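You operate a simulated robot arm through the tools that you are given. There is no shell and no other tool.

Carry out the task below with a simulated two-armed robot. There is one attempt and no reset: what you move stays moved.

Task
Move the vase onto the brown coaster, then rub its ring out of the table with wax.
Fine: pad back where it lay, lid back on the tin. Set down upright: slim teal vase, felt pad with a wooden grip. What is to be rubbed or washed off counts as gone when no trace of it is left.

Only the result counts: the job must be done as asked and must still hold three seconds after the hand-in. Knocking over, shifting, dropping, spilling or breaking anything else fails it. Lids that push on must go on centred and level and be pressed home; caps that screw on are set level and turned clockwise until they are tight.

Robot
Two 7-joint arms with two-finger parallel grippers on one trunk that stands fixed in place. Base frame: the origin is at the foot of the trunk, x ahead of it, y to its left, z up. Readings come in mm, rad, newtons and seconds.
The left shoulder is at [70, 163, 1145], the right one opposite. Payload 3.43 kg a hand.
The tool frame of a hand sits at the grasp point between the pads (the TCP): z along the fingers, y along the line on which they close. The tips reach 34 mm beyond it. The gripper opens to 128 mm. The fingers are 24 mm wide and 12 mm thick; the gripper's body (48 by 130 mm) begins 96 mm behind the TCP.
Orientation is that of the tool frame in the base frame, as a unit quaternion [w, x, y, z]. With the fingers straight down and closing along the base's y, the tool's x points along the base's -x, its y along +y and its z along -z.

Tools
- The arms move only by the tool nudge_tool. It takes "left_motion", "right_motion" or both (then of equal length, played together; a hand with none holds still); each is one flat list of numbers, 6 for each row, row after row: the shift along the tool's x, y, z in units of 40 mm (1.0 is 40 mm), then the turn, a rotation vector about the tool's x, y, z in units of 5 degrees (1.0 is 5 degrees). In form: [dx, dy, dz, wx, wy, wz, dx, dy, dz, wx, wy, wz, ...]. A call has 1 to 20 rows; each row shifts and turns the commanded pose from where the row before left it, along the tool's axes as they then stand. "left_jaw" and "right_jaw" are, for a hand that has rows, the finger opening in mm, from 0 to 128, set as the call begins (left out, the last holds). A call with a number of a shift or a turn outside -1 to 1 is refused whole. Each row takes 0.2 s and may step no farther than 50 mm and 0.15 rad from the row before; otherwise, or with a gripper value out of range, the whole call is refused. A pose out of reach is approached as far as the arm can. The call stops where the force on the tool passes 40 N (or 10 N more than at its start, if that is more) or the arm is blocked; 0.2 s more then pass. The fingers move at their own pace (about 153 mm/s each) and stop on an object; they squeeze with about 45 N. The grip force told is the motor's: it shows also when the fingers shut on nothing. Time passes only in rows, and 0.2 s behind the last, so rows that do not move let the fingers close. The reply holds the time, the measured pose of the TCP, the force on the tool along the base axes, the opening and the grip force, in the units named above and with some noise, with the torque about the TCP (base axes, N m) and any sound that the robot's microphone picked up.
- Cameras (640 x 400 px; columns grow to the right, rows downward): "scene" is now at [121.6, 50.3, 1375.2]; the picture's right is [0.55, -0.84, 0.00], its down [-0.56, -0.36, -0.75] and it looks along [0.63, 0.41, -0.66] (base axes); focal length 306 px, centre (320, 200). "left" rides on the left gripper at [76, 11, -160] in its tool frame; the picture's right is [-0.15, 0.99, 0.00], its down [-0.88, -0.13, -0.46] and it looks along [-0.45, -0.07, 0.89] (tool axes); focal length 234 px, centre (320, 200). "right" rides on the right gripper at [76, -11, -160] in its tool frame; the picture's right is [0.15, 0.99, 0.00], its down [-0.88, 0.13, -0.46] and it looks along [-0.45, 0.07, 0.89] (tool axes); focal length 234 px, centre (320, 200). There is no depth. A picture from a camera that has moved, and an enlarged one, comes with that camera's place and axes in the base frame and with its lens. The place of the scene camera against the robot may be out by one fixed shift of up to 18 mm in any direction.
- get_image(camera): a new picture of that camera. The clock stands still meanwhile.
- move_column(by): slides the trunk up (or, below 0, down) by that many mm; the arms and the scene camera ride with it, the base frame stays. It gives what a move gives, with no picture.
- turn_head(pan, tilt): turns the head with the scene camera to pan (to the left, within 1.501 rad either way) and tilt (down, from -0.506 to 1.204), counted from straight ahead of the robot. It gives what a move gives.
- enlarge(camera, box): a new picture of the part [left, top, right, bottom] of that camera's present view, enlarged. The clock stands still meanwhile.
- job_done(): hands the job in; it is judged then, once.

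Nothing tells you positions but the pictures and the camera data. Unless the task says otherwise, let go and move clear before handing in.

The tools are called after ">>>" by a JSON object that holds its "name" and its "arguments". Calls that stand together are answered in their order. nudge_tool: Moves the arms, as the interface text tells. Its arguments: {"type":"object","properties":{"left_motion":{"type":"array"},"left_jaw":{"type":"number"},"right_motion":{"type":"array"},"right_jaw":{"type":"number"}},"required":[]} The other tools are called the same way: move_column (by) slides the trunk up or down; turn_head (pan, tilt) turns the head that bears the scene camera; get_image (camera) takes a picture; enlarge (camera, box) takes an enlarged picture of a part of a camera's view; job_done () hands the job in.

At the start:

```text
clock: 0.0
left_tcp_pos: [427.6, 470.1, 1096.4]
left_tcp_rot: [0.001, 0.0, 1.0, 0.0]
left_force: [-0.1, -0.1, 0.1]
left_wrist_torque: [-0.01, 0.04, 0.01]
left_width: 127.9
left_grasp_force: 0.0
right_tcp_pos: [580.3, 68.3, 1146.6]
right_tcp_rot: [0.0, 0.0, 1.0, -0.001]
right_force: [0.1, 0.1, 0.7]
right_wrist_torque: [0.02, 0.01, 0.0]
right_width: 128.1
right_grasp_force: 0.0
trunk travel left (down, up): [-625.0, 315.0]
head pan, tilt: [0.578, 0.724]
```

scene: 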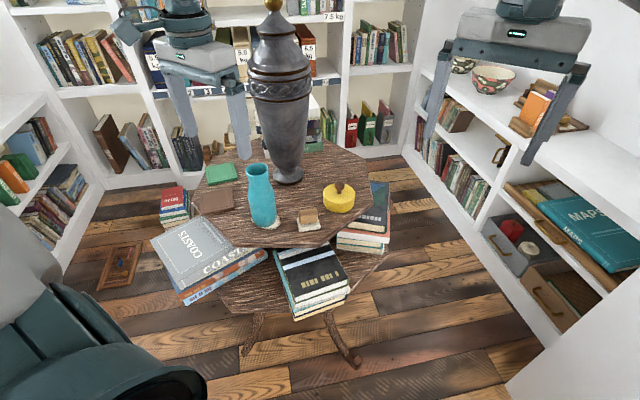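
right: 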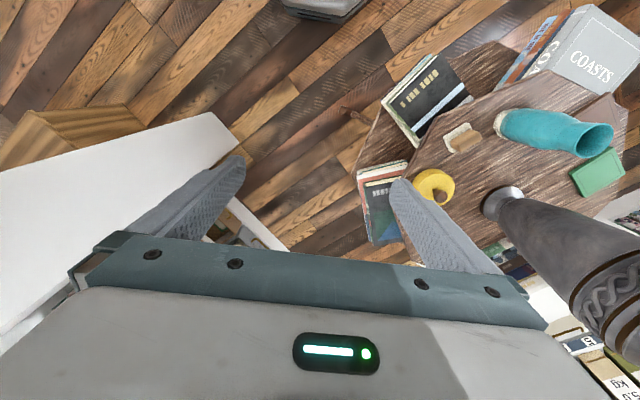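
left: 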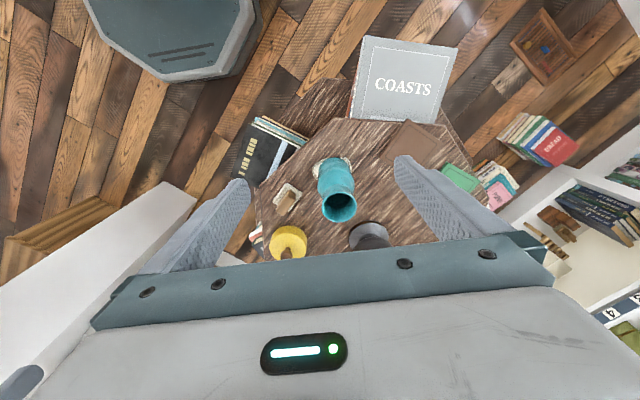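

I see a low, dark wooden table with a teal vase, a brown coaster, a green coaster, a felt pad with a wooden grip, a yellow tin with a knob, and a large urn. First I'll take enlarged views to locate each thing.

>>> {"name": "enlarge", "arguments": {"camera": "scene", "box": [140, 120, 420, 295]}}

>>> {"name": "enlarge", "arguments": {"camera": "left", "box": [220, 100, 500, 275]}}

>>> {"name": "enlarge", "arguments": {"camera": "right", "box": [340, 60, 640, 250]}}

```text
2.29 times, centred on (280, 208) of scene
camera zoom: at [121.6, 50.3, 1375.2], right [0.55, -0.84, 0.0], down [-0.56, -0.36, -0.75], along [0.63, 0.41, -0.66], focal length 699 px, centre (411, 183)
```

zoom: 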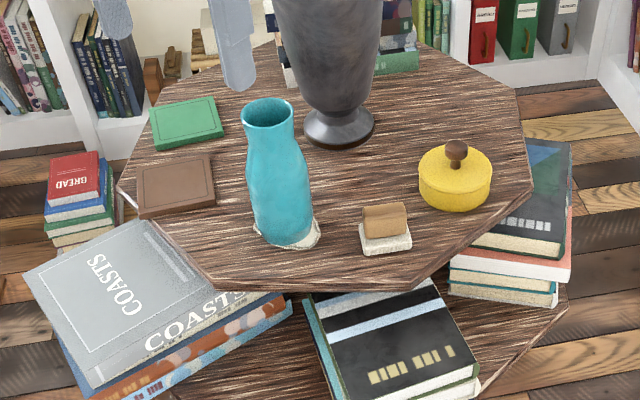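

```text
2.29 times, centred on (360, 188) of left
camera zoom: at [351.4, 480.7, 1256.0], right [0.15, 0.99, 0.0], down [0.88, -0.13, 0.46], along [0.45, -0.07, -0.89], focal length 535 px, centre (229, 229)
```

zoom: 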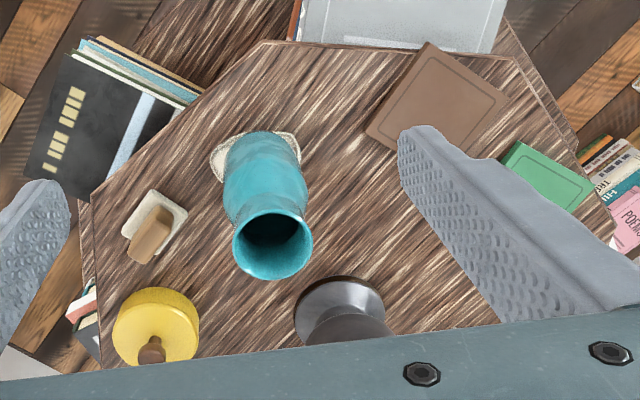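

```text
2.11 times, centred on (490, 155) of right
camera zoom: at [505.1, 58.8, 1305.9], right [-0.15, 0.99, 0.0], down [0.88, 0.13, 0.46], along [0.45, 0.07, -0.89], focal length 493 px, centre (-38, 295)
```

zoom: 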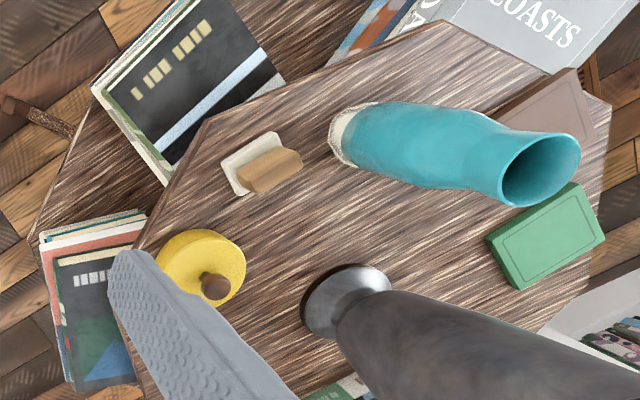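

The upper table top is at about z = 780. The vase is near (523, 483), the brown coaster near (504, 642), the pad near (569, 374), the tin near (675, 354) and the urn near (715, 555). These are far from the shoulders, so I'll lower the trunk in steps while keeping the hands high.

>>> {"name": "move_column", "arguments": {"by": -100}}

```text
clock: 1.3
left_tcp_pos: [428.3, 470.7, 997.0]
left_tcp_rot: [0.0, -0.001, 1.0, 0.0]
left_force: [0.6, 0.0, 1.1]
left_wrist_torque: [-0.02, -0.04, 0.01]
left_width: 128.1
left_grasp_force: 0.1
right_tcp_pos: [579.8, 68.6, 1046.2]
right_tcp_rot: [0.0, -0.002, 1.0, 0.0]
right_force: [-1.3, 0.9, -0.4]
right_wrist_torque: [-0.04, -0.02, -0.01]
right_width: 127.9
right_grasp_force: 0.0
trunk travel left (down, up): [-525.0, 415.0]
head pan, tilt: [0.578, 0.724]
```

The trunk and hands came down 100 mm cleanly. I'll look again from here, where the hand cameras are closer to the table.

>>> {"name": "get_image", "arguments": {"camera": "left"}}

>>> {"name": "get_image", "arguments": {"camera": "right"}}

>>> {"name": "get_image", "arguments": {"camera": "scene"}}

```text
taken
camera left: at [351.2, 480.5, 1156.2], right [0.15, 0.99, 0.0], down [0.88, -0.13, 0.46], along [0.45, -0.07, -0.89], focal length 234 px, centre (320, 200)
```

left: 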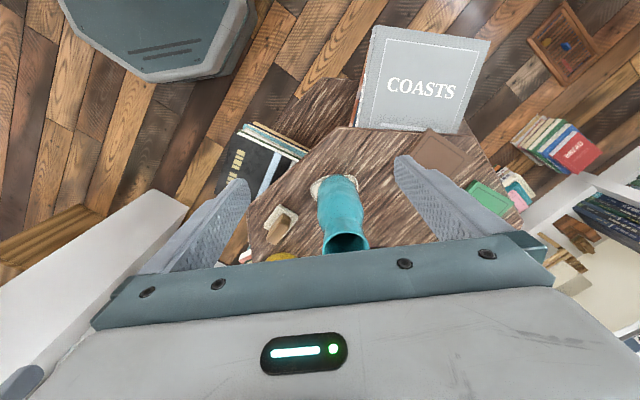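

```text
taken
camera right: at [504.8, 58.7, 1206.1], right [-0.15, 0.99, 0.0], down [0.88, 0.13, 0.46], along [0.45, 0.07, -0.89], focal length 234 px, centre (320, 200)
```

right: 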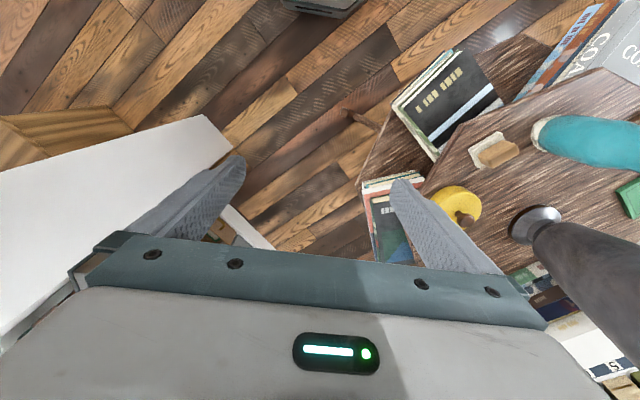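

```text
taken
camera scene: at [121.4, 50.2, 1275.3], right [0.55, -0.84, 0.0], down [-0.56, -0.36, -0.75], along [0.63, 0.41, -0.66], focal length 306 px, centre (320, 200)
```

scene: 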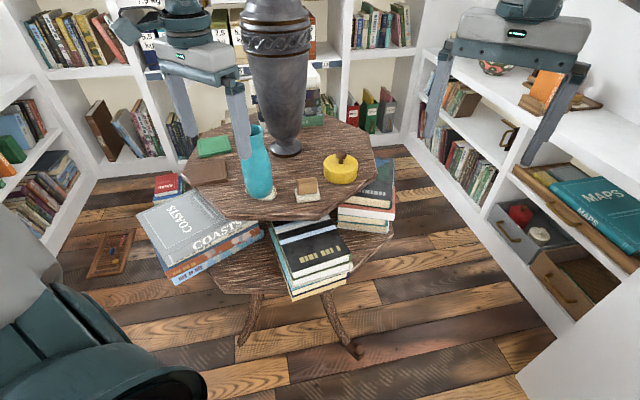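

The left hand is free to move, so I'll raise it slightly and bring it over the vase to test reach and get a view from above.

>>> {"name": "nudge_tool", "arguments": {"left_motion": [0, 0, -0.9, 0, 0, 0, -0.8, 0.11, 0, 0, 0, 0, -0.8, 0.11, 0, 0, 0, 0, -0.8, 0.11, 0, 0, 0, 0]}}

```text
clock: 2.3
left_tcp_pos: [524.3, 486.6, 1032.0]
left_tcp_rot: [-0.001, 0.0, 1.0, 0.001]
left_force: [0.4, -0.2, -1.0]
left_wrist_torque: [0.01, 0.06, -0.01]
left_width: 128.0
left_grasp_force: 0.0
right_tcp_pos: [581.7, 68.8, 1045.1]
right_tcp_rot: [-0.001, -0.002, 1.0, 0.0]
right_force: [-0.1, -0.5, 0.5]
right_wrist_torque: [0.04, 0.0, 0.02]
right_width: 128.2
right_grasp_force: 0.1
trunk travel left (down, up): [-525.0, 415.0]
head pan, tilt: [0.578, 0.724]
```

>>> {"name": "get_image", "arguments": {"camera": "left"}}

>>> {"name": "get_image", "arguments": {"camera": "scene"}}

>>> {"name": "enlarge", "arguments": {"camera": "right", "box": [440, 60, 640, 250]}}

```text
taken
camera left: at [449.5, 495.8, 1191.4], right [0.15, 0.99, 0.0], down [0.88, -0.13, 0.45], along [0.45, -0.07, -0.89], focal length 234 px, centre (320, 200)
```

left: 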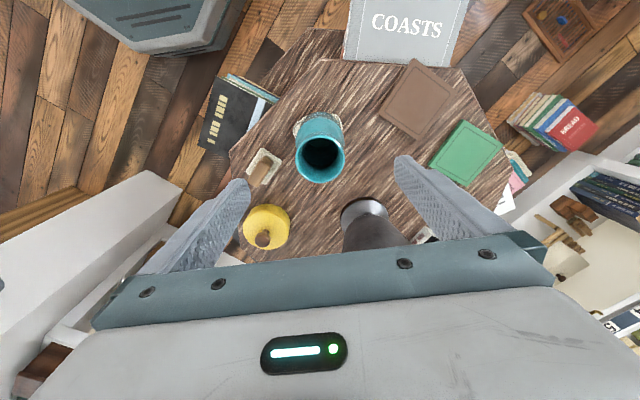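

```text
taken
camera scene: at [123.1, 50.0, 1275.0], right [0.55, -0.84, 0.0], down [-0.56, -0.36, -0.75], along [0.63, 0.41, -0.66], focal length 306 px, centre (320, 200)
```

scene: 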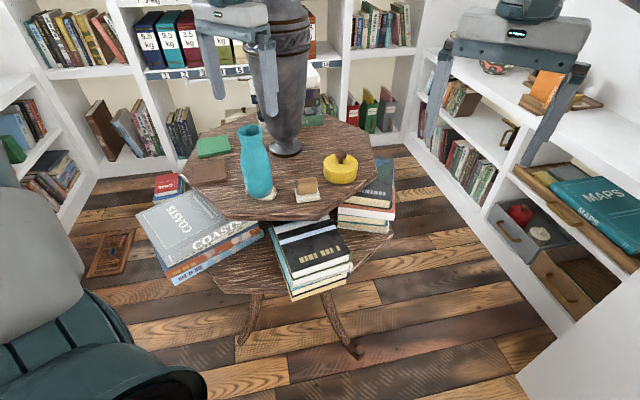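

```text
2.11 times, centred on (540, 155) of right
camera zoom: at [506.6, 58.7, 1205.1], right [-0.15, 0.99, 0.0], down [0.88, 0.13, 0.45], along [0.45, 0.07, -0.89], focal length 493 px, centre (-143, 295)
```

zoom: 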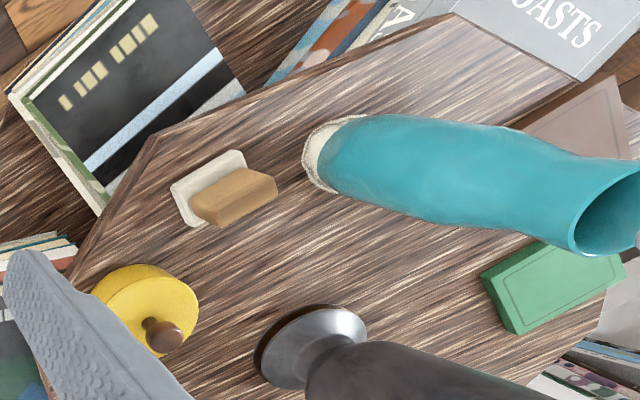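

The hand reached a point above the vase without trouble. I'll take a sharper look from the left camera to measure everything.

>>> {"name": "enlarge", "arguments": {"camera": "left", "box": [220, 50, 520, 250]}}

>>> {"name": "enlarge", "arguments": {"camera": "left", "box": [220, 90, 360, 190]}}

>>> {"name": "enlarge", "arguments": {"camera": "scene", "box": [170, 100, 400, 230]}}

```text
2.00 times, centred on (370, 150) of left
camera zoom: at [449.5, 495.8, 1191.4], right [0.15, 0.99, 0.0], down [0.88, -0.13, 0.45], along [0.45, -0.07, -0.89], focal length 468 px, centre (220, 300)
```

zoom: 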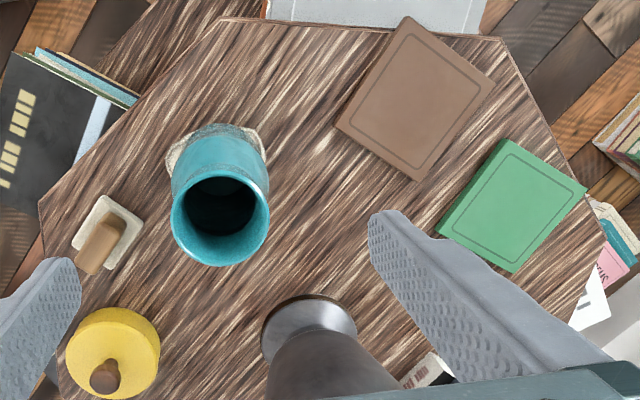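

```text
4.00 times, centred on (290, 140) of left
camera zoom: at [449.5, 495.8, 1191.4], right [0.15, 0.99, 0.0], down [0.88, -0.13, 0.45], along [0.45, -0.07, -0.89], focal length 937 px, centre (440, 440)
```

zoom: 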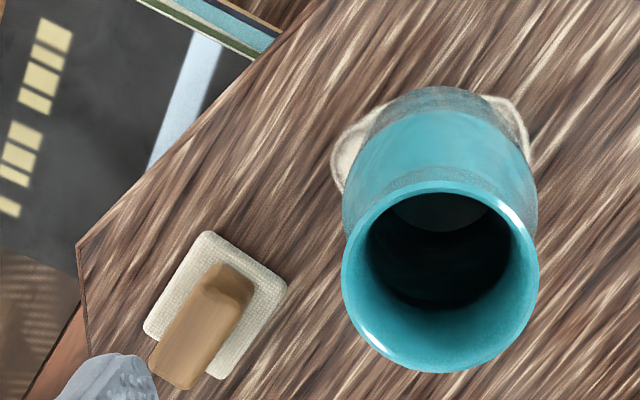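

```text
2.78 times, centred on (285, 165) of scene
camera zoom: at [123.1, 50.0, 1275.0], right [0.55, -0.84, 0.0], down [-0.56, -0.36, -0.75], along [0.63, 0.41, -0.66], focal length 851 px, centre (417, 297)
```

zoom: 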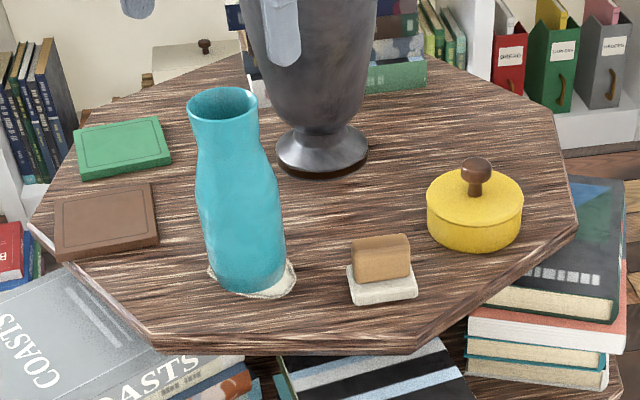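

The vase rim is centred at about (524, 484, 947) and about 54 mm wide. The body is widest, about 65 mm, near z = 855. The brown coaster centre is about (503, 643). I'll lower the open fingers around the vase in stages.

>>> {"name": "nudge_tool", "arguments": {"left_motion": [0, -0.065, 0.8, 0, 0, 0, 0, 0, 0.8, 0, 0, 0, 0, 0, 0.4, 0, 0, 0], "left_jaw": 128}}

```text
clock: 3.1
left_tcp_pos: [523.5, 482.2, 950.7]
left_tcp_rot: [0.0, -0.001, 1.0, -0.001]
left_force: [1.3, 0.8, 0.4]
left_wrist_torque: [-0.01, -0.03, 0.02]
left_width: 127.9
left_grasp_force: 0.1
right_tcp_pos: [581.3, 67.8, 1046.2]
right_tcp_rot: [0.0, -0.002, 1.0, 0.0]
right_force: [-1.2, -1.0, -1.5]
right_wrist_torque: [0.01, 0.01, 0.01]
right_width: 127.8
right_grasp_force: 0.0
trunk travel left (down, up): [-525.0, 415.0]
head pan, tilt: [0.578, 0.724]
```

>>> {"name": "get_image", "arguments": {"camera": "left"}}

>>> {"name": "enlarge", "arguments": {"camera": "scene", "box": [170, 60, 400, 230]}}

>>> {"name": "get_image", "arguments": {"camera": "right"}}

```text
taken
camera left: at [447.7, 492.9, 1110.8], right [0.15, 0.99, 0.0], down [0.88, -0.13, 0.46], along [0.45, -0.07, -0.89], focal length 234 px, centre (320, 200)
```

left: 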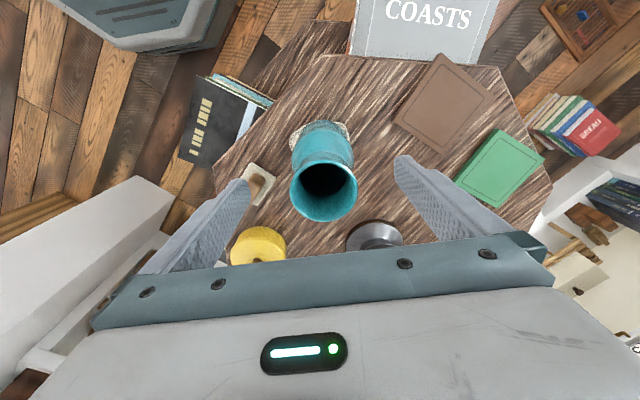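

```text
2.35 times, centred on (285, 145) of scene
camera zoom: at [121.8, 50.3, 1275.2], right [0.55, -0.84, 0.0], down [-0.56, -0.36, -0.75], along [0.63, 0.41, -0.66], focal length 720 px, centre (402, 329)
```

zoom: 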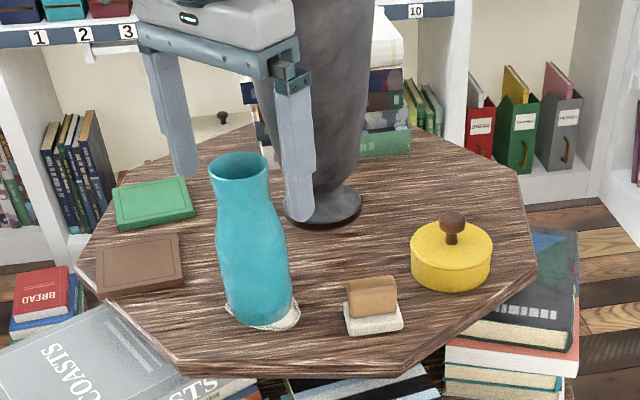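

```text
taken
camera right: at [505.3, 58.8, 1205.9], right [-0.15, 0.99, 0.0], down [0.88, 0.13, 0.46], along [0.45, 0.07, -0.89], focal length 234 px, centre (320, 200)
```

right: 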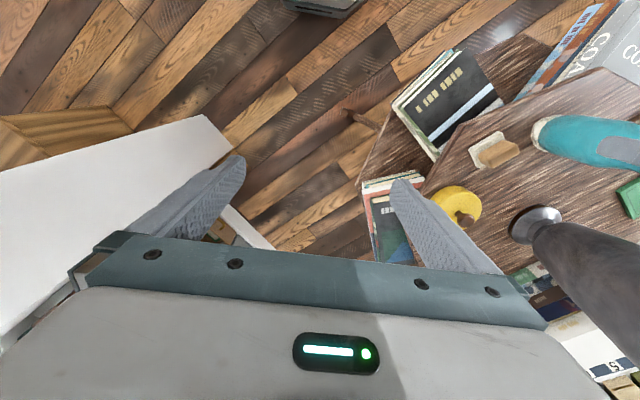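

The fingers straddle the vase and the rim sits where I predicted. I'll lower to the body, then close.

>>> {"name": "nudge_tool", "arguments": {"left_motion": [0, 0.045, 0.7, 0, 0, 0, 0, 0, 0.7, 0, 0, 0, 0, 0, 0.65, 0, 0, 0], "left_jaw": 128}}

```text
clock: 3.9
left_tcp_pos: [523.0, 483.4, 866.1]
left_tcp_rot: [0.0, -0.001, 1.0, 0.0]
left_force: [-0.5, 0.5, -0.4]
left_wrist_torque: [-0.02, 0.0, -0.01]
left_width: 128.1
left_grasp_force: 0.0
right_tcp_pos: [580.5, 68.7, 1046.1]
right_tcp_rot: [0.0, -0.001, 1.0, 0.0]
right_force: [-0.5, -0.3, 0.4]
right_wrist_torque: [-0.05, 0.01, 0.01]
right_width: 127.8
right_grasp_force: 0.1
trunk travel left (down, up): [-525.0, 415.0]
head pan, tilt: [0.578, 0.724]
```

>>> {"name": "get_image", "arguments": {"camera": "left"}}

>>> {"name": "enlarge", "arguments": {"camera": "scene", "box": [170, 60, 400, 230]}}

```text
taken
camera left: at [448.0, 493.5, 1027.6], right [0.15, 0.99, 0.0], down [0.88, -0.13, 0.46], along [0.45, -0.07, -0.89], focal length 234 px, centre (320, 200)
```

left: 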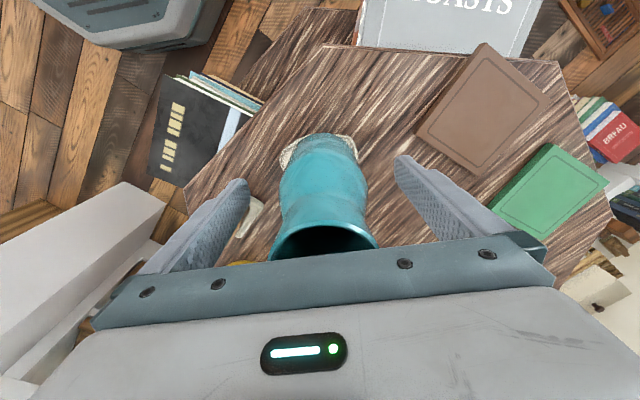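

```text
2.35 times, centred on (285, 145) of scene
camera zoom: at [122.2, 50.7, 1275.1], right [0.55, -0.84, 0.0], down [-0.56, -0.36, -0.75], along [0.63, 0.41, -0.66], focal length 720 px, centre (402, 329)
```

zoom: 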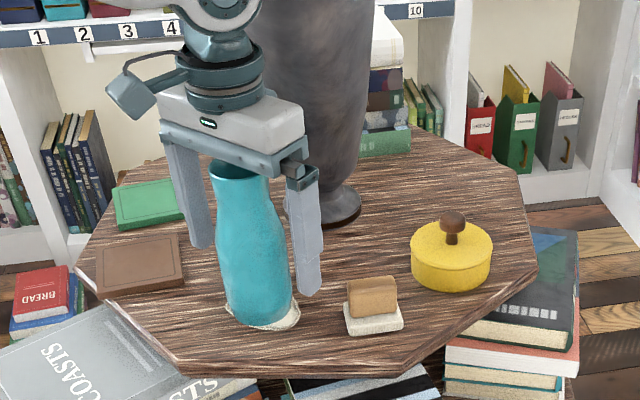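

The fingers are well placed around the vase body. I'll close on it now.

>>> {"name": "nudge_tool", "arguments": {"left_motion": [0, 0, 0, 0, 0, 0, 0, 0, 0, 0, 0, 0, 0, 0, 0, 0, 0, 0, 0, 0, 0, 0, 0, 0], "left_jaw": 30}}

```text
clock: 4.9
left_tcp_pos: [523.5, 482.4, 867.0]
left_tcp_rot: [0.0, 0.001, 1.0, 0.0]
left_force: [-1.6, -0.8, 0.1]
left_wrist_torque: [-0.13, -0.02, -0.01]
left_width: 67.5
left_grasp_force: 45.2
right_tcp_pos: [580.4, 67.6, 1045.5]
right_tcp_rot: [0.0, -0.001, 1.0, 0.0]
right_force: [-0.7, 0.4, 0.3]
right_wrist_torque: [0.02, 0.04, 0.01]
right_width: 128.2
right_grasp_force: 0.1
trunk travel left (down, up): [-525.0, 415.0]
head pan, tilt: [0.578, 0.724]
```

I'm holding the vase at 67.5 mm wide. I'll lift it 40 mm straight up and check.

>>> {"name": "nudge_tool", "arguments": {"left_motion": [0, 0, -0.3, 0, 0, 0, 0, 0, -0.4, 0, 0, 0, 0, 0, -0.4, 0, 0, 0]}}

```text
clock: 5.7
left_tcp_pos: [523.7, 484.1, 913.7]
left_tcp_rot: [0.001, 0.0, 1.0, 0.001]
left_force: [-0.5, 0.8, -2.3]
left_wrist_torque: [-0.03, 0.0, 0.02]
left_width: 67.3
left_grasp_force: 44.9
right_tcp_pos: [580.6, 69.2, 1046.5]
right_tcp_rot: [0.0, 0.0, 1.0, 0.0]
right_force: [0.2, -0.8, 1.0]
right_wrist_torque: [0.01, -0.02, -0.01]
right_width: 128.2
right_grasp_force: 0.0
trunk travel left (down, up): [-525.0, 415.0]
head pan, tilt: [0.578, 0.724]
```

>>> {"name": "get_image", "arguments": {"camera": "left"}}

>>> {"name": "enlarge", "arguments": {"camera": "scene", "box": [170, 60, 400, 230]}}

>>> {"name": "enlarge", "arguments": {"camera": "right", "box": [440, 60, 640, 250]}}

```text
taken
camera left: at [447.8, 494.2, 1074.0], right [0.15, 0.99, 0.0], down [0.88, -0.13, 0.46], along [0.45, -0.07, -0.89], focal length 234 px, centre (320, 200)
```

left: 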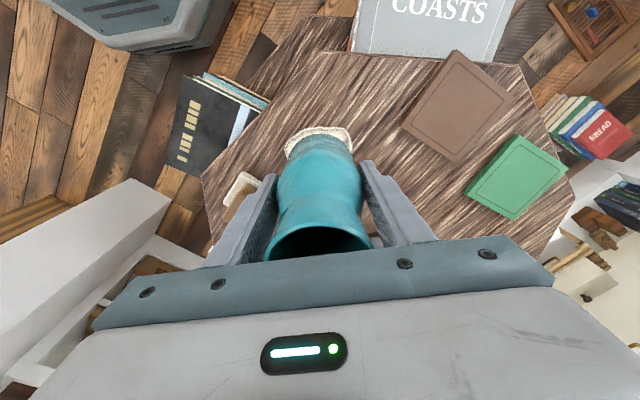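

```text
2.35 times, centred on (285, 145) of scene
camera zoom: at [121.6, 50.3, 1275.1], right [0.55, -0.84, 0.0], down [-0.56, -0.36, -0.75], along [0.63, 0.41, -0.66], focal length 720 px, centre (402, 329)
```

zoom: 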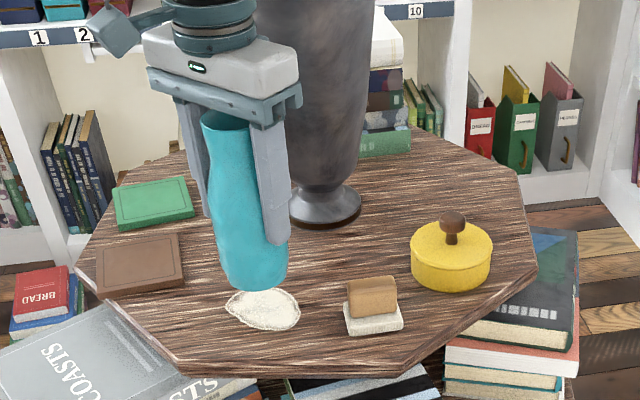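

```text
2.11 times, centred on (540, 155) of right
camera zoom: at [505.1, 58.8, 1205.9], right [-0.15, 0.99, 0.0], down [0.88, 0.13, 0.46], along [0.45, 0.07, -0.89], focal length 493 px, centre (-143, 295)
```

zoom: 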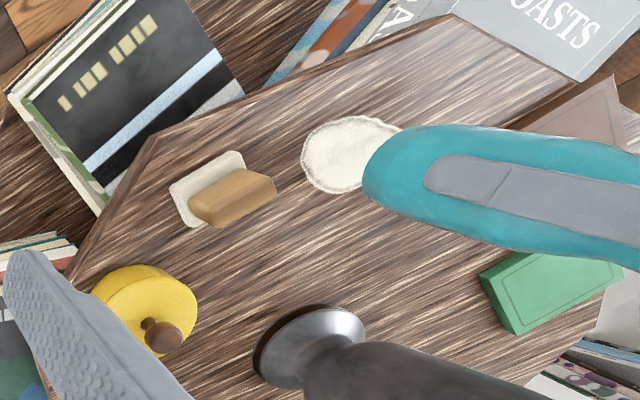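

The vase is lifted upright and the white stain is visible under it. I'll carry the vase over to the brown coaster.

>>> {"name": "nudge_tool", "arguments": {"left_motion": [0.105, 0.6, 0, 0, 0, 0, 0.105, 0.7, 0, 0, 0, 0, 0.105, 0.7, 0, 0, 0, 0, 0.105, 0.7, 0, 0, 0, 0, 0.105, 0.7, 0, 0, 0, 0, 0, 0.585, 0, 0, 0, 0]}}

```text
clock: 7.1
left_tcp_pos: [502.6, 644.1, 913.6]
left_tcp_rot: [0.0, 0.0, 1.0, -0.001]
left_force: [0.8, 0.2, -3.7]
left_wrist_torque: [-0.01, 0.0, 0.02]
left_width: 67.3
left_grasp_force: 45.0
right_tcp_pos: [582.2, 68.9, 1046.9]
right_tcp_rot: [0.0, -0.001, 1.0, 0.0]
right_force: [0.6, 0.2, 0.3]
right_wrist_torque: [-0.01, 0.01, 0.03]
right_width: 127.9
right_grasp_force: 0.0
trunk travel left (down, up): [-525.0, 415.0]
head pan, tilt: [0.578, 0.724]
```

>>> {"name": "get_image", "arguments": {"camera": "left"}}

>>> {"name": "enlarge", "arguments": {"camera": "scene", "box": [130, 60, 360, 230]}}

>>> {"name": "get_image", "arguments": {"camera": "right"}}

```text
taken
camera left: at [426.7, 654.1, 1073.3], right [0.15, 0.99, 0.0], down [0.88, -0.13, 0.46], along [0.45, -0.07, -0.89], focal length 234 px, centre (320, 200)
```

left: 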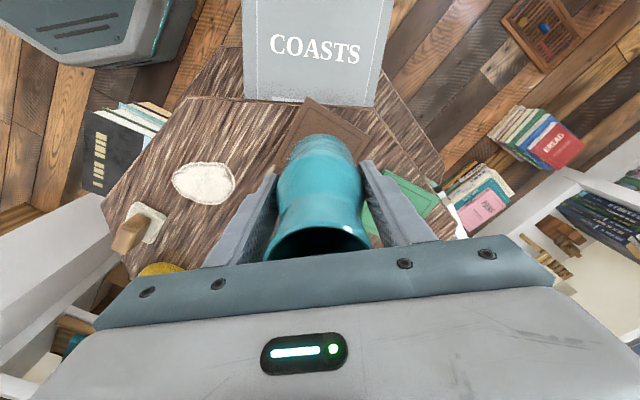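

```text
2.35 times, centred on (245, 145) of scene
camera zoom: at [122.0, 51.1, 1275.1], right [0.55, -0.84, 0.0], down [-0.56, -0.36, -0.75], along [0.63, 0.41, -0.66], focal length 720 px, centre (496, 329)
```

zoom: 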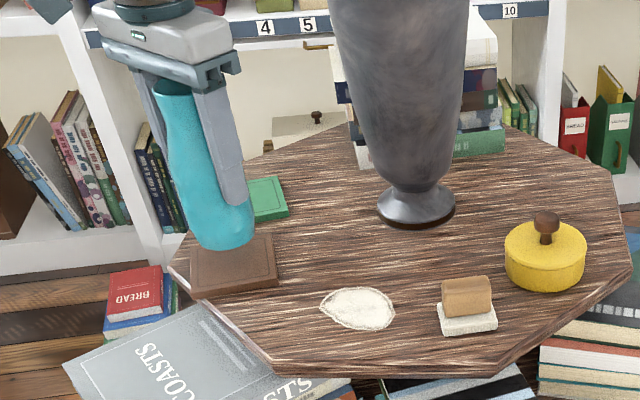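

```text
taken
camera right: at [505.4, 59.5, 1205.7], right [-0.15, 0.99, 0.0], down [0.88, 0.13, 0.46], along [0.45, 0.07, -0.89], focal length 234 px, centre (320, 200)
```

right: 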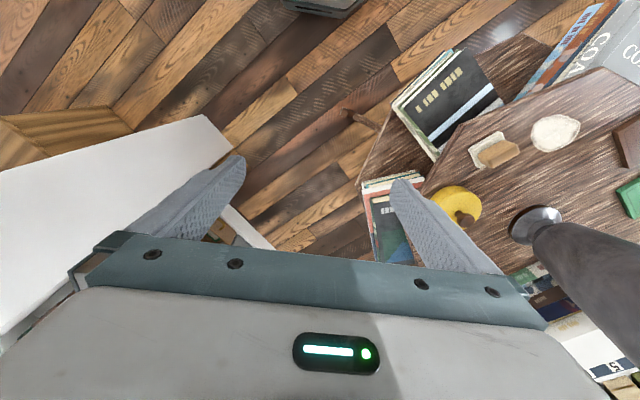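

The vase hangs over the coaster centre in both views. I'll lower it gently towards the coaster.

>>> {"name": "nudge_tool", "arguments": {"left_motion": [0, 0, 0.4, 0, 0, 0, 0, 0, 0.3, 0, 0, 0]}}

>>> {"name": "enlarge", "arguments": {"camera": "scene", "box": [160, 100, 290, 200]}}

```text
clock: 7.7
left_tcp_pos: [502.9, 643.8, 884.9]
left_tcp_rot: [0.0, 0.0, 1.0, 0.0]
left_force: [-0.5, 0.3, -2.8]
left_wrist_torque: [-0.02, 0.0, 0.0]
left_width: 67.4
left_grasp_force: 45.4
right_tcp_pos: [582.0, 68.8, 1045.8]
right_tcp_rot: [0.001, -0.001, 1.0, 0.0]
right_force: [-0.6, 0.2, -0.3]
right_wrist_torque: [0.01, 0.03, 0.02]
right_width: 127.7
right_grasp_force: 0.1
trunk travel left (down, up): [-525.0, 415.0]
head pan, tilt: [0.578, 0.724]
```

```text
4.00 times, centred on (225, 150) of scene
camera zoom: at [121.9, 50.7, 1275.1], right [0.55, -0.84, 0.0], down [-0.56, -0.36, -0.75], along [0.63, 0.41, -0.66], focal length 1223 px, centre (700, 400)
```

zoom: 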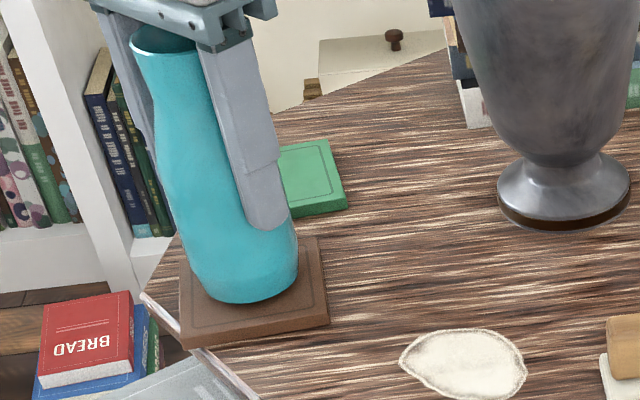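

>>> {"name": "nudge_tool", "arguments": {"left_motion": [0, 0, 0.05, 0, 0, 0, 0, 0, 0.05, 0, 0, 0]}}

>>> {"name": "nudge_tool", "arguments": {"left_motion": [0, 0, 0.03, 0, 0, 0]}}

>>> {"name": "nudge_tool", "arguments": {"left_motion": [0, 0, 0.03, 0, 0, 0]}}

```text
clock: 8.3
left_tcp_pos: [502.1, 643.4, 882.4]
left_tcp_rot: [0.001, 0.0, 1.0, 0.001]
left_force: [0.7, -0.3, -2.9]
left_wrist_torque: [0.0, -0.01, 0.02]
left_width: 67.4
left_grasp_force: 45.3
right_tcp_pos: [580.5, 68.6, 1045.9]
right_tcp_rot: [-0.001, -0.001, 1.0, 0.001]
right_force: [0.3, 0.7, -0.9]
right_wrist_torque: [0.02, 0.0, -0.02]
right_width: 127.9
right_grasp_force: 0.0
trunk travel left (down, up): [-525.0, 415.0]
head pan, tilt: [0.578, 0.724]
```

```text
clock: 8.7
left_tcp_pos: [501.8, 643.3, 879.7]
left_tcp_rot: [0.0, -0.001, 1.0, 0.0]
left_force: [0.0, 0.0, -1.9]
left_wrist_torque: [0.0, 0.04, 0.0]
left_width: 67.5
left_grasp_force: 44.7
right_tcp_pos: [580.3, 69.5, 1045.6]
right_tcp_rot: [-0.001, 0.0, 1.0, -0.001]
right_force: [-0.4, 0.5, -0.1]
right_wrist_torque: [0.02, -0.01, 0.03]
right_width: 128.1
right_grasp_force: 0.1
trunk travel left (down, up): [-525.0, 415.0]
head pan, tilt: [0.578, 0.724]
```

```text
clock: 9.1
left_tcp_pos: [502.4, 643.6, 878.9]
left_tcp_rot: [0.0, 0.0, 1.0, 0.0]
left_force: [0.0, 0.2, -2.7]
left_wrist_torque: [-0.02, 0.02, 0.01]
left_width: 67.4
left_grasp_force: 45.5
right_tcp_pos: [580.4, 68.3, 1047.0]
right_tcp_rot: [0.0, -0.001, 1.0, 0.0]
right_force: [0.3, 0.2, -0.1]
right_wrist_torque: [0.01, -0.01, 0.0]
right_width: 128.1
right_grasp_force: 0.1
trunk travel left (down, up): [-525.0, 415.0]
head pan, tilt: [0.578, 0.724]
```

>>> {"name": "nudge_tool", "arguments": {"left_motion": [0, 0, 0.03, 0, 0, 0]}}

>>> {"name": "nudge_tool", "arguments": {"left_motion": [0, 0, 0.03, 0, 0, 0]}}

>>> {"name": "enlarge", "arguments": {"camera": "scene", "box": [160, 130, 240, 190]}}

```text
clock: 9.5
left_tcp_pos: [502.7, 641.2, 878.7]
left_tcp_rot: [0.0, -0.001, 1.0, 0.0]
left_force: [0.4, 0.8, -2.3]
left_wrist_torque: [0.01, 0.03, -0.01]
left_width: 67.5
left_grasp_force: 44.6
right_tcp_pos: [580.7, 69.1, 1045.9]
right_tcp_rot: [0.0, -0.001, 1.0, 0.001]
right_force: [-0.2, -1.0, -0.4]
right_wrist_torque: [0.01, 0.04, 0.0]
right_width: 128.0
right_grasp_force: 0.1
trunk travel left (down, up): [-525.0, 415.0]
head pan, tilt: [0.578, 0.724]
```

```text
clock: 9.9
left_tcp_pos: [502.6, 642.5, 877.1]
left_tcp_rot: [0.001, 0.0, 1.0, 0.0]
left_force: [-2.0, 0.5, 3.4]
left_wrist_torque: [0.01, 0.18, -0.02]
left_width: 67.3
left_grasp_force: 45.4
right_tcp_pos: [578.9, 68.3, 1046.6]
right_tcp_rot: [-0.001, 0.0, 1.0, 0.0]
right_force: [-0.4, -0.9, -1.1]
right_wrist_torque: [-0.02, 0.0, -0.01]
right_width: 127.8
right_grasp_force: 0.1
trunk travel left (down, up): [-525.0, 415.0]
head pan, tilt: [0.578, 0.724]
```

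```text
6.67 times, centred on (200, 160) of scene
camera zoom: at [121.1, 50.1, 1275.4], right [0.55, -0.84, 0.0], down [-0.56, -0.36, -0.75], along [0.63, 0.41, -0.66], focal length 2039 px, centre (1120, 467)
```

zoom: 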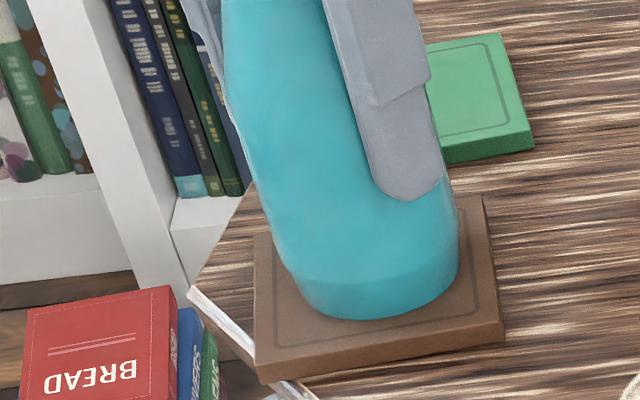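

Contact registered: the force swung from -2.5 to +3.4 N, so the vase stands on the coaster. I'll open the fingers.

>>> {"name": "nudge_tool", "arguments": {"left_motion": [0, 0, 0, 0, 0, 0, 0, 0, 0, 0, 0, 0, 0, 0, 0, 0, 0, 0], "left_jaw": 120}}

>>> {"name": "get_image", "arguments": {"camera": "left"}}

>>> {"name": "enlarge", "arguments": {"camera": "scene", "box": [150, 70, 290, 180]}}

```text
clock: 10.7
left_tcp_pos: [503.9, 642.3, 877.1]
left_tcp_rot: [0.0, 0.0, 1.0, 0.0]
left_force: [-1.0, -0.6, 0.0]
left_wrist_torque: [-0.03, 0.04, 0.01]
left_width: 120.2
left_grasp_force: 0.1
right_tcp_pos: [580.5, 66.9, 1046.2]
right_tcp_rot: [0.0, 0.0, 1.0, 0.0]
right_force: [-0.6, 0.5, -0.2]
right_wrist_torque: [0.03, 0.01, -0.02]
right_width: 128.1
right_grasp_force: 0.0
trunk travel left (down, up): [-525.0, 415.0]
head pan, tilt: [0.578, 0.724]
```

```text
taken
camera left: at [427.2, 652.8, 1037.1], right [0.15, 0.99, 0.0], down [0.88, -0.13, 0.46], along [0.45, -0.07, -0.89], focal length 234 px, centre (320, 200)
```

left: 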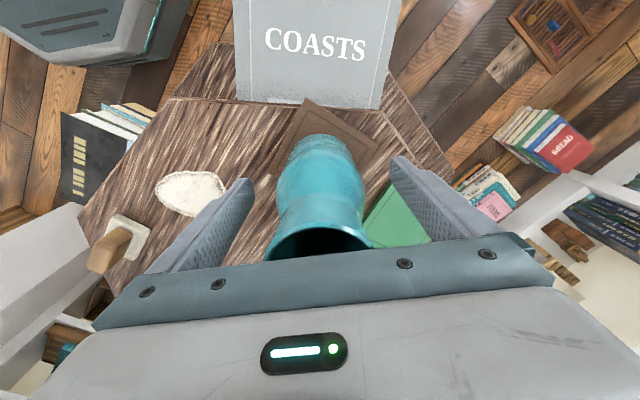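

```text
3.64 times, centred on (220, 125) of scene
camera zoom: at [121.7, 50.3, 1275.2], right [0.55, -0.84, 0.0], down [-0.56, -0.36, -0.75], along [0.63, 0.41, -0.66], focal length 1112 px, centre (684, 473)
```

zoom: 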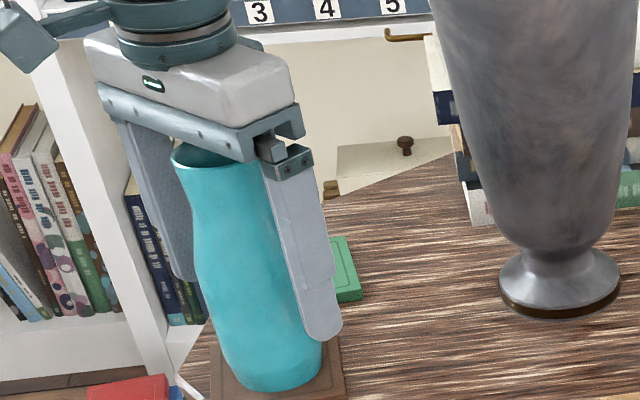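

The vase stands on the coaster. I'll raise the hand straight up clear of it.

>>> {"name": "nudge_tool", "arguments": {"left_motion": [0, 0, -0.5, 0, 0, 0, 0, 0, -0.9, 0, 0, 0, 0, 0, -0.9, 0, 0, 0, 0, 0, -0.9, 0, 0, 0, 0, 0, -0.9, 0, 0, 0], "left_jaw": 128}}

>>> {"name": "get_image", "arguments": {"camera": "left"}}

>>> {"name": "get_image", "arguments": {"camera": "scene"}}

```text
clock: 11.9
left_tcp_pos: [501.1, 639.6, 1041.6]
left_tcp_rot: [0.0, 0.001, 1.0, 0.001]
left_force: [-0.2, 0.4, -0.8]
left_wrist_torque: [0.0, -0.01, 0.01]
left_width: 128.2
left_grasp_force: 0.1
right_tcp_pos: [580.4, 67.9, 1046.0]
right_tcp_rot: [-0.001, 0.0, 1.0, 0.0]
right_force: [-0.4, -0.7, -1.4]
right_wrist_torque: [-0.01, 0.01, 0.01]
right_width: 128.1
right_grasp_force: 0.1
trunk travel left (down, up): [-525.0, 415.0]
head pan, tilt: [0.578, 0.724]
```

```text
taken
camera left: at [425.2, 649.5, 1201.4], right [0.15, 0.99, 0.0], down [0.88, -0.13, 0.46], along [0.45, -0.07, -0.89], focal length 234 px, centre (320, 200)
```

left: 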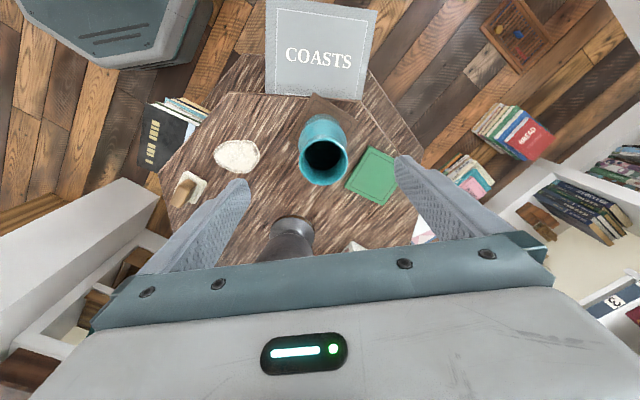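

```text
taken
camera scene: at [121.3, 49.4, 1275.2], right [0.55, -0.84, 0.0], down [-0.56, -0.36, -0.75], along [0.63, 0.41, -0.66], focal length 306 px, centre (320, 200)
```

scene: 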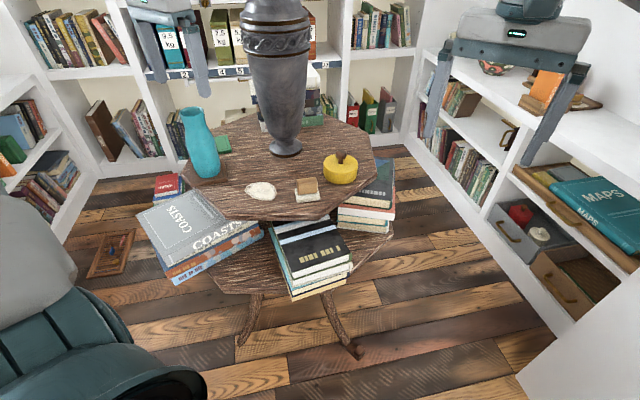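

The vase stands on the coaster. Next I'll move the left hand over the pad, stain and tin for a closer look.

>>> {"name": "nudge_tool", "arguments": {"left_motion": [-0.1, -0.9, 0, 0, 0, 0, -0.1, -0.9, 0, 0, 0, 0, -0.2, -0.9, 0, 0, 0, 0, -0.2, -0.9, 0, 0, 0, 0, -0.2, -0.9, 0, 0, 0, 0, -0.2, -0.9, 0, 0, 0, 0]}}

>>> {"name": "get_image", "arguments": {"camera": "left"}}

```text
clock: 13.3
left_tcp_pos: [540.8, 425.5, 1040.0]
left_tcp_rot: [-0.001, -0.001, 1.0, 0.001]
left_force: [0.0, -0.3, -0.8]
left_wrist_torque: [0.02, -0.01, 0.0]
left_width: 127.7
left_grasp_force: 0.1
right_tcp_pos: [581.3, 67.4, 1046.8]
right_tcp_rot: [0.0, 0.001, 1.0, 0.0]
right_force: [-0.3, -0.2, -0.3]
right_wrist_torque: [0.02, 0.04, 0.02]
right_width: 128.0
right_grasp_force: 0.0
trunk travel left (down, up): [-525.0, 415.0]
head pan, tilt: [0.578, 0.724]
```

```text
taken
camera left: at [465.9, 435.9, 1200.7], right [0.15, 0.99, 0.0], down [0.88, -0.13, 0.45], along [0.45, -0.07, -0.89], focal length 234 px, centre (320, 200)
```

left: 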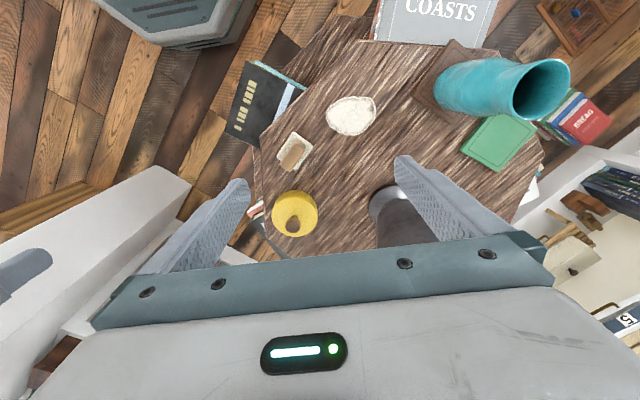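

>>> {"name": "enlarge", "arguments": {"camera": "left", "box": [250, 80, 410, 250]}}

>>> {"name": "enlarge", "arguments": {"camera": "scene", "box": [230, 130, 390, 230]}}

>>> {"name": "enlarge", "arguments": {"camera": "right", "box": [430, 90, 600, 240]}}

```text
2.35 times, centred on (330, 165) of left
camera zoom: at [465.9, 435.9, 1200.7], right [0.15, 0.99, 0.0], down [0.88, -0.13, 0.45], along [0.45, -0.07, -0.89], focal length 551 px, centre (296, 282)
```

zoom: 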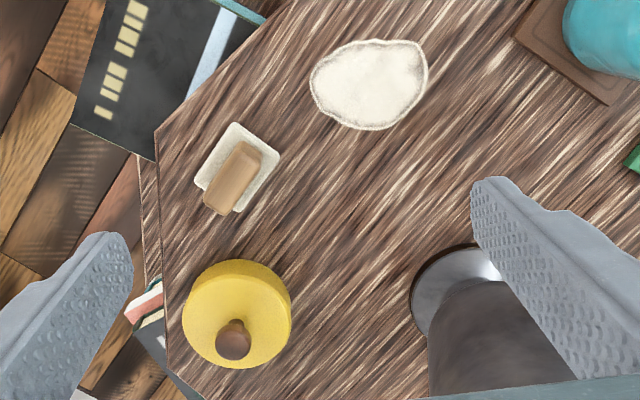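

```text
4.00 times, centred on (310, 180) of scene
camera zoom: at [122.2, 48.9, 1275.1], right [0.55, -0.84, 0.0], down [-0.56, -0.36, -0.75], along [0.63, 0.41, -0.66], focal length 1223 px, centre (360, 280)
```

zoom: 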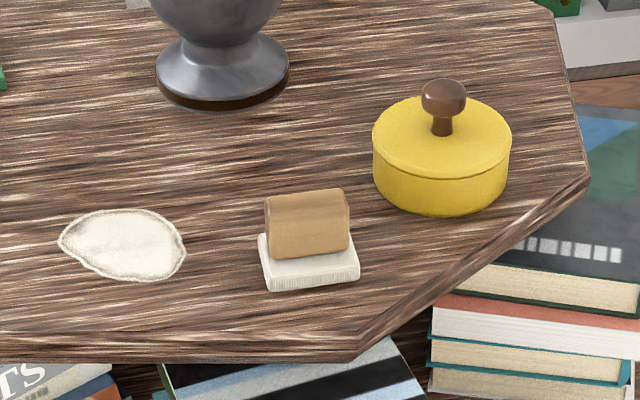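

```text
2.67 times, centred on (515, 165) of right
camera zoom: at [505.7, 57.5, 1205.7], right [-0.15, 0.99, 0.0], down [0.88, 0.13, 0.46], along [0.45, 0.07, -0.89], focal length 624 px, centre (-200, 293)
```

zoom: 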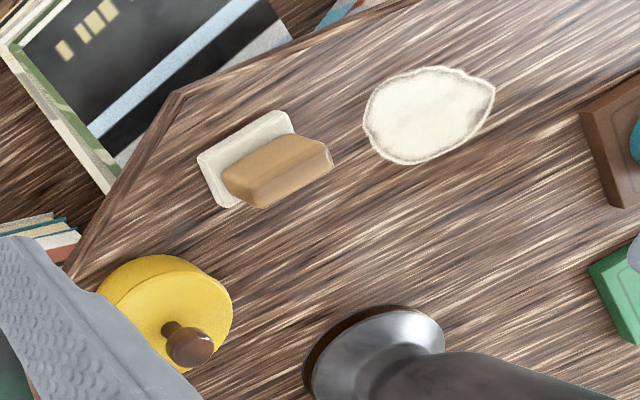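

The tin has its axis near (688, 353), is about 87 mm wide, and its lid top is near z = 820 with a knob up to about 860. The pad is centred near (572, 373), turned about 42°. I'll take closer views of the lid seam and the pad.

>>> {"name": "enlarge", "arguments": {"camera": "scene", "box": [315, 145, 365, 190]}}

>>> {"name": "enlarge", "arguments": {"camera": "scene", "box": [285, 170, 330, 210]}}

>>> {"name": "enlarge", "arguments": {"camera": "left", "box": [260, 120, 330, 240]}}

```text
8.89 times, centred on (340, 168) of scene
camera zoom: at [122.2, 48.9, 1275.1], right [0.55, -0.84, 0.0], down [-0.56, -0.36, -0.75], along [0.63, 0.41, -0.66], focal length 2718 px, centre (142, 489)
```

zoom: 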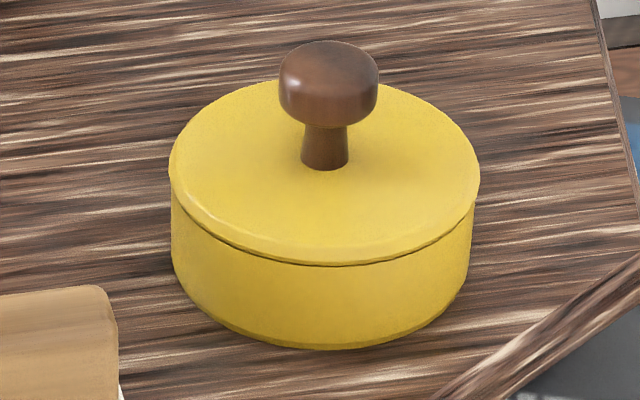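

```text
10.00 times, centred on (308, 190) of scene
camera zoom: at [122.2, 48.9, 1275.1], right [0.55, -0.84, 0.0], down [-0.56, -0.36, -0.75], along [0.63, 0.41, -0.66], focal length 3058 px, centre (445, 300)
```

zoom: 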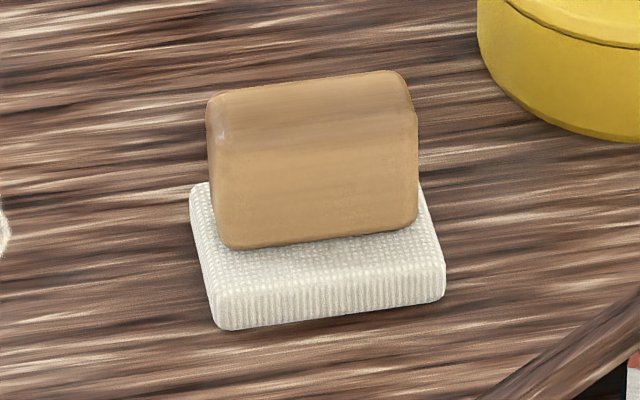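

```text
3.33 times, centred on (295, 180) of left
camera zoom: at [465.9, 435.9, 1200.7], right [0.15, 0.99, 0.0], down [0.88, -0.13, 0.45], along [0.45, -0.07, -0.89], focal length 781 px, centre (403, 267)
```

zoom: 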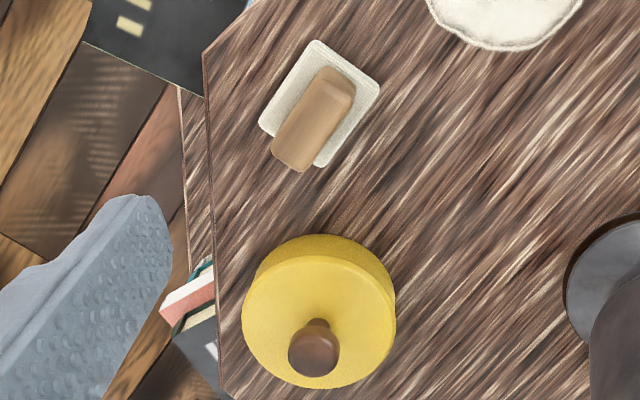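

The lid is a thin disc with a knob about 28 mm wide, and the pad's grip is about 50 mm long and stands up to about z = 835. I'll move the left hand above the tin to check alignment.

>>> {"name": "nudge_tool", "arguments": {"left_motion": [-0.74, -0.36, 0, 0, 0, 0, -0.74, -0.36, 0, 0, 0, 0, -0.74, -0.36, 0, 0, 0, 0, -0.74, -0.36, 0, 0, 0, 0, -0.72, -0.37, 0, 0, 0, 0]}}

>>> {"name": "get_image", "arguments": {"camera": "left"}}

>>> {"name": "get_image", "arguments": {"camera": "scene"}}

```text
clock: 14.5
left_tcp_pos: [691.3, 356.4, 1037.9]
left_tcp_rot: [-0.001, 0.0, 1.0, 0.0]
left_force: [0.0, 0.2, 0.0]
left_wrist_torque: [-0.04, 0.0, 0.02]
left_width: 128.1
left_grasp_force: 0.1
right_tcp_pos: [581.9, 68.2, 1045.1]
right_tcp_rot: [-0.001, -0.001, 1.0, 0.0]
right_force: [0.3, -0.5, 0.1]
right_wrist_torque: [-0.02, 0.03, 0.01]
right_width: 128.1
right_grasp_force: 0.1
trunk travel left (down, up): [-525.0, 415.0]
head pan, tilt: [0.578, 0.724]
```

```text
taken
camera left: at [616.3, 365.6, 1198.3], right [0.14, 0.99, 0.0], down [0.88, -0.13, 0.45], along [0.45, -0.07, -0.89], focal length 234 px, centre (320, 200)
```

left: 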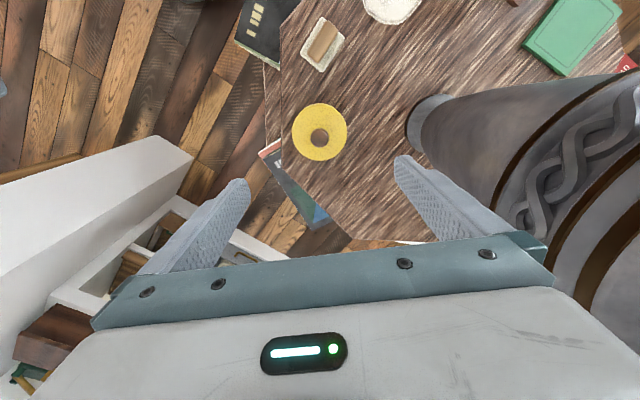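

```text
taken
camera scene: at [123.6, 50.8, 1274.9], right [0.55, -0.84, 0.0], down [-0.56, -0.36, -0.75], along [0.63, 0.41, -0.66], focal length 306 px, centre (320, 200)
```

scene: 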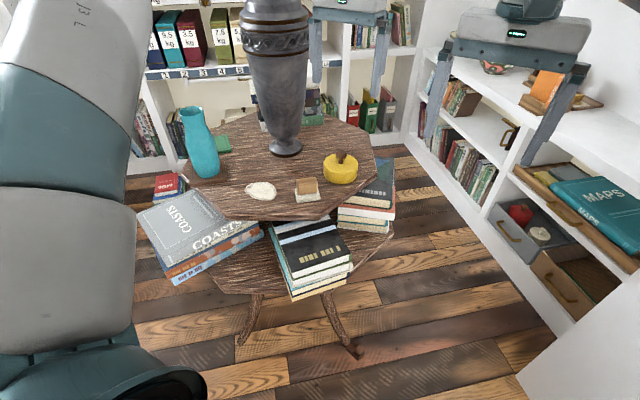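

>>> {"name": "enlarge", "arguments": {"camera": "left", "box": [270, 10, 370, 180]}}

>>> {"name": "enlarge", "arguments": {"camera": "left", "box": [280, 90, 360, 170]}}

```text
2.35 times, centred on (320, 95) of left
camera zoom: at [616.3, 365.6, 1198.3], right [0.14, 0.99, 0.0], down [0.88, -0.13, 0.45], along [0.45, -0.07, -0.89], focal length 551 px, centre (320, 447)
```

zoom: 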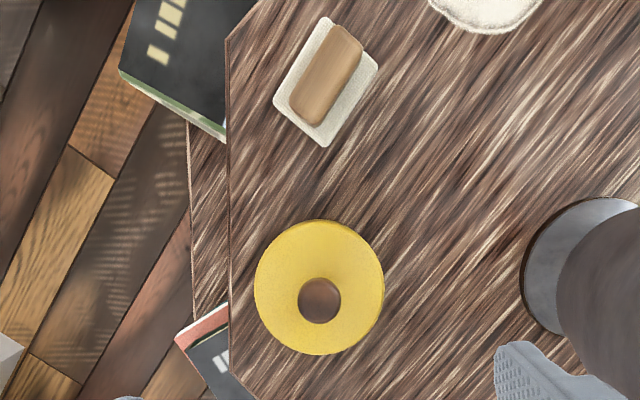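

```text
5.00 times, centred on (320, 130) of left
camera zoom: at [616.3, 365.6, 1198.3], right [0.14, 0.99, 0.0], down [0.88, -0.13, 0.45], along [0.45, -0.07, -0.89], focal length 1171 px, centre (320, 550)
```

zoom: 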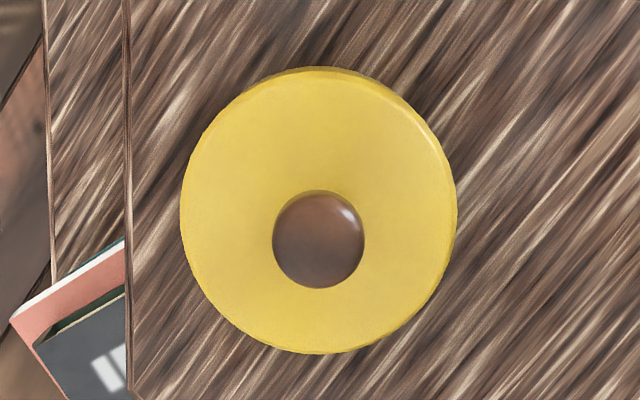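

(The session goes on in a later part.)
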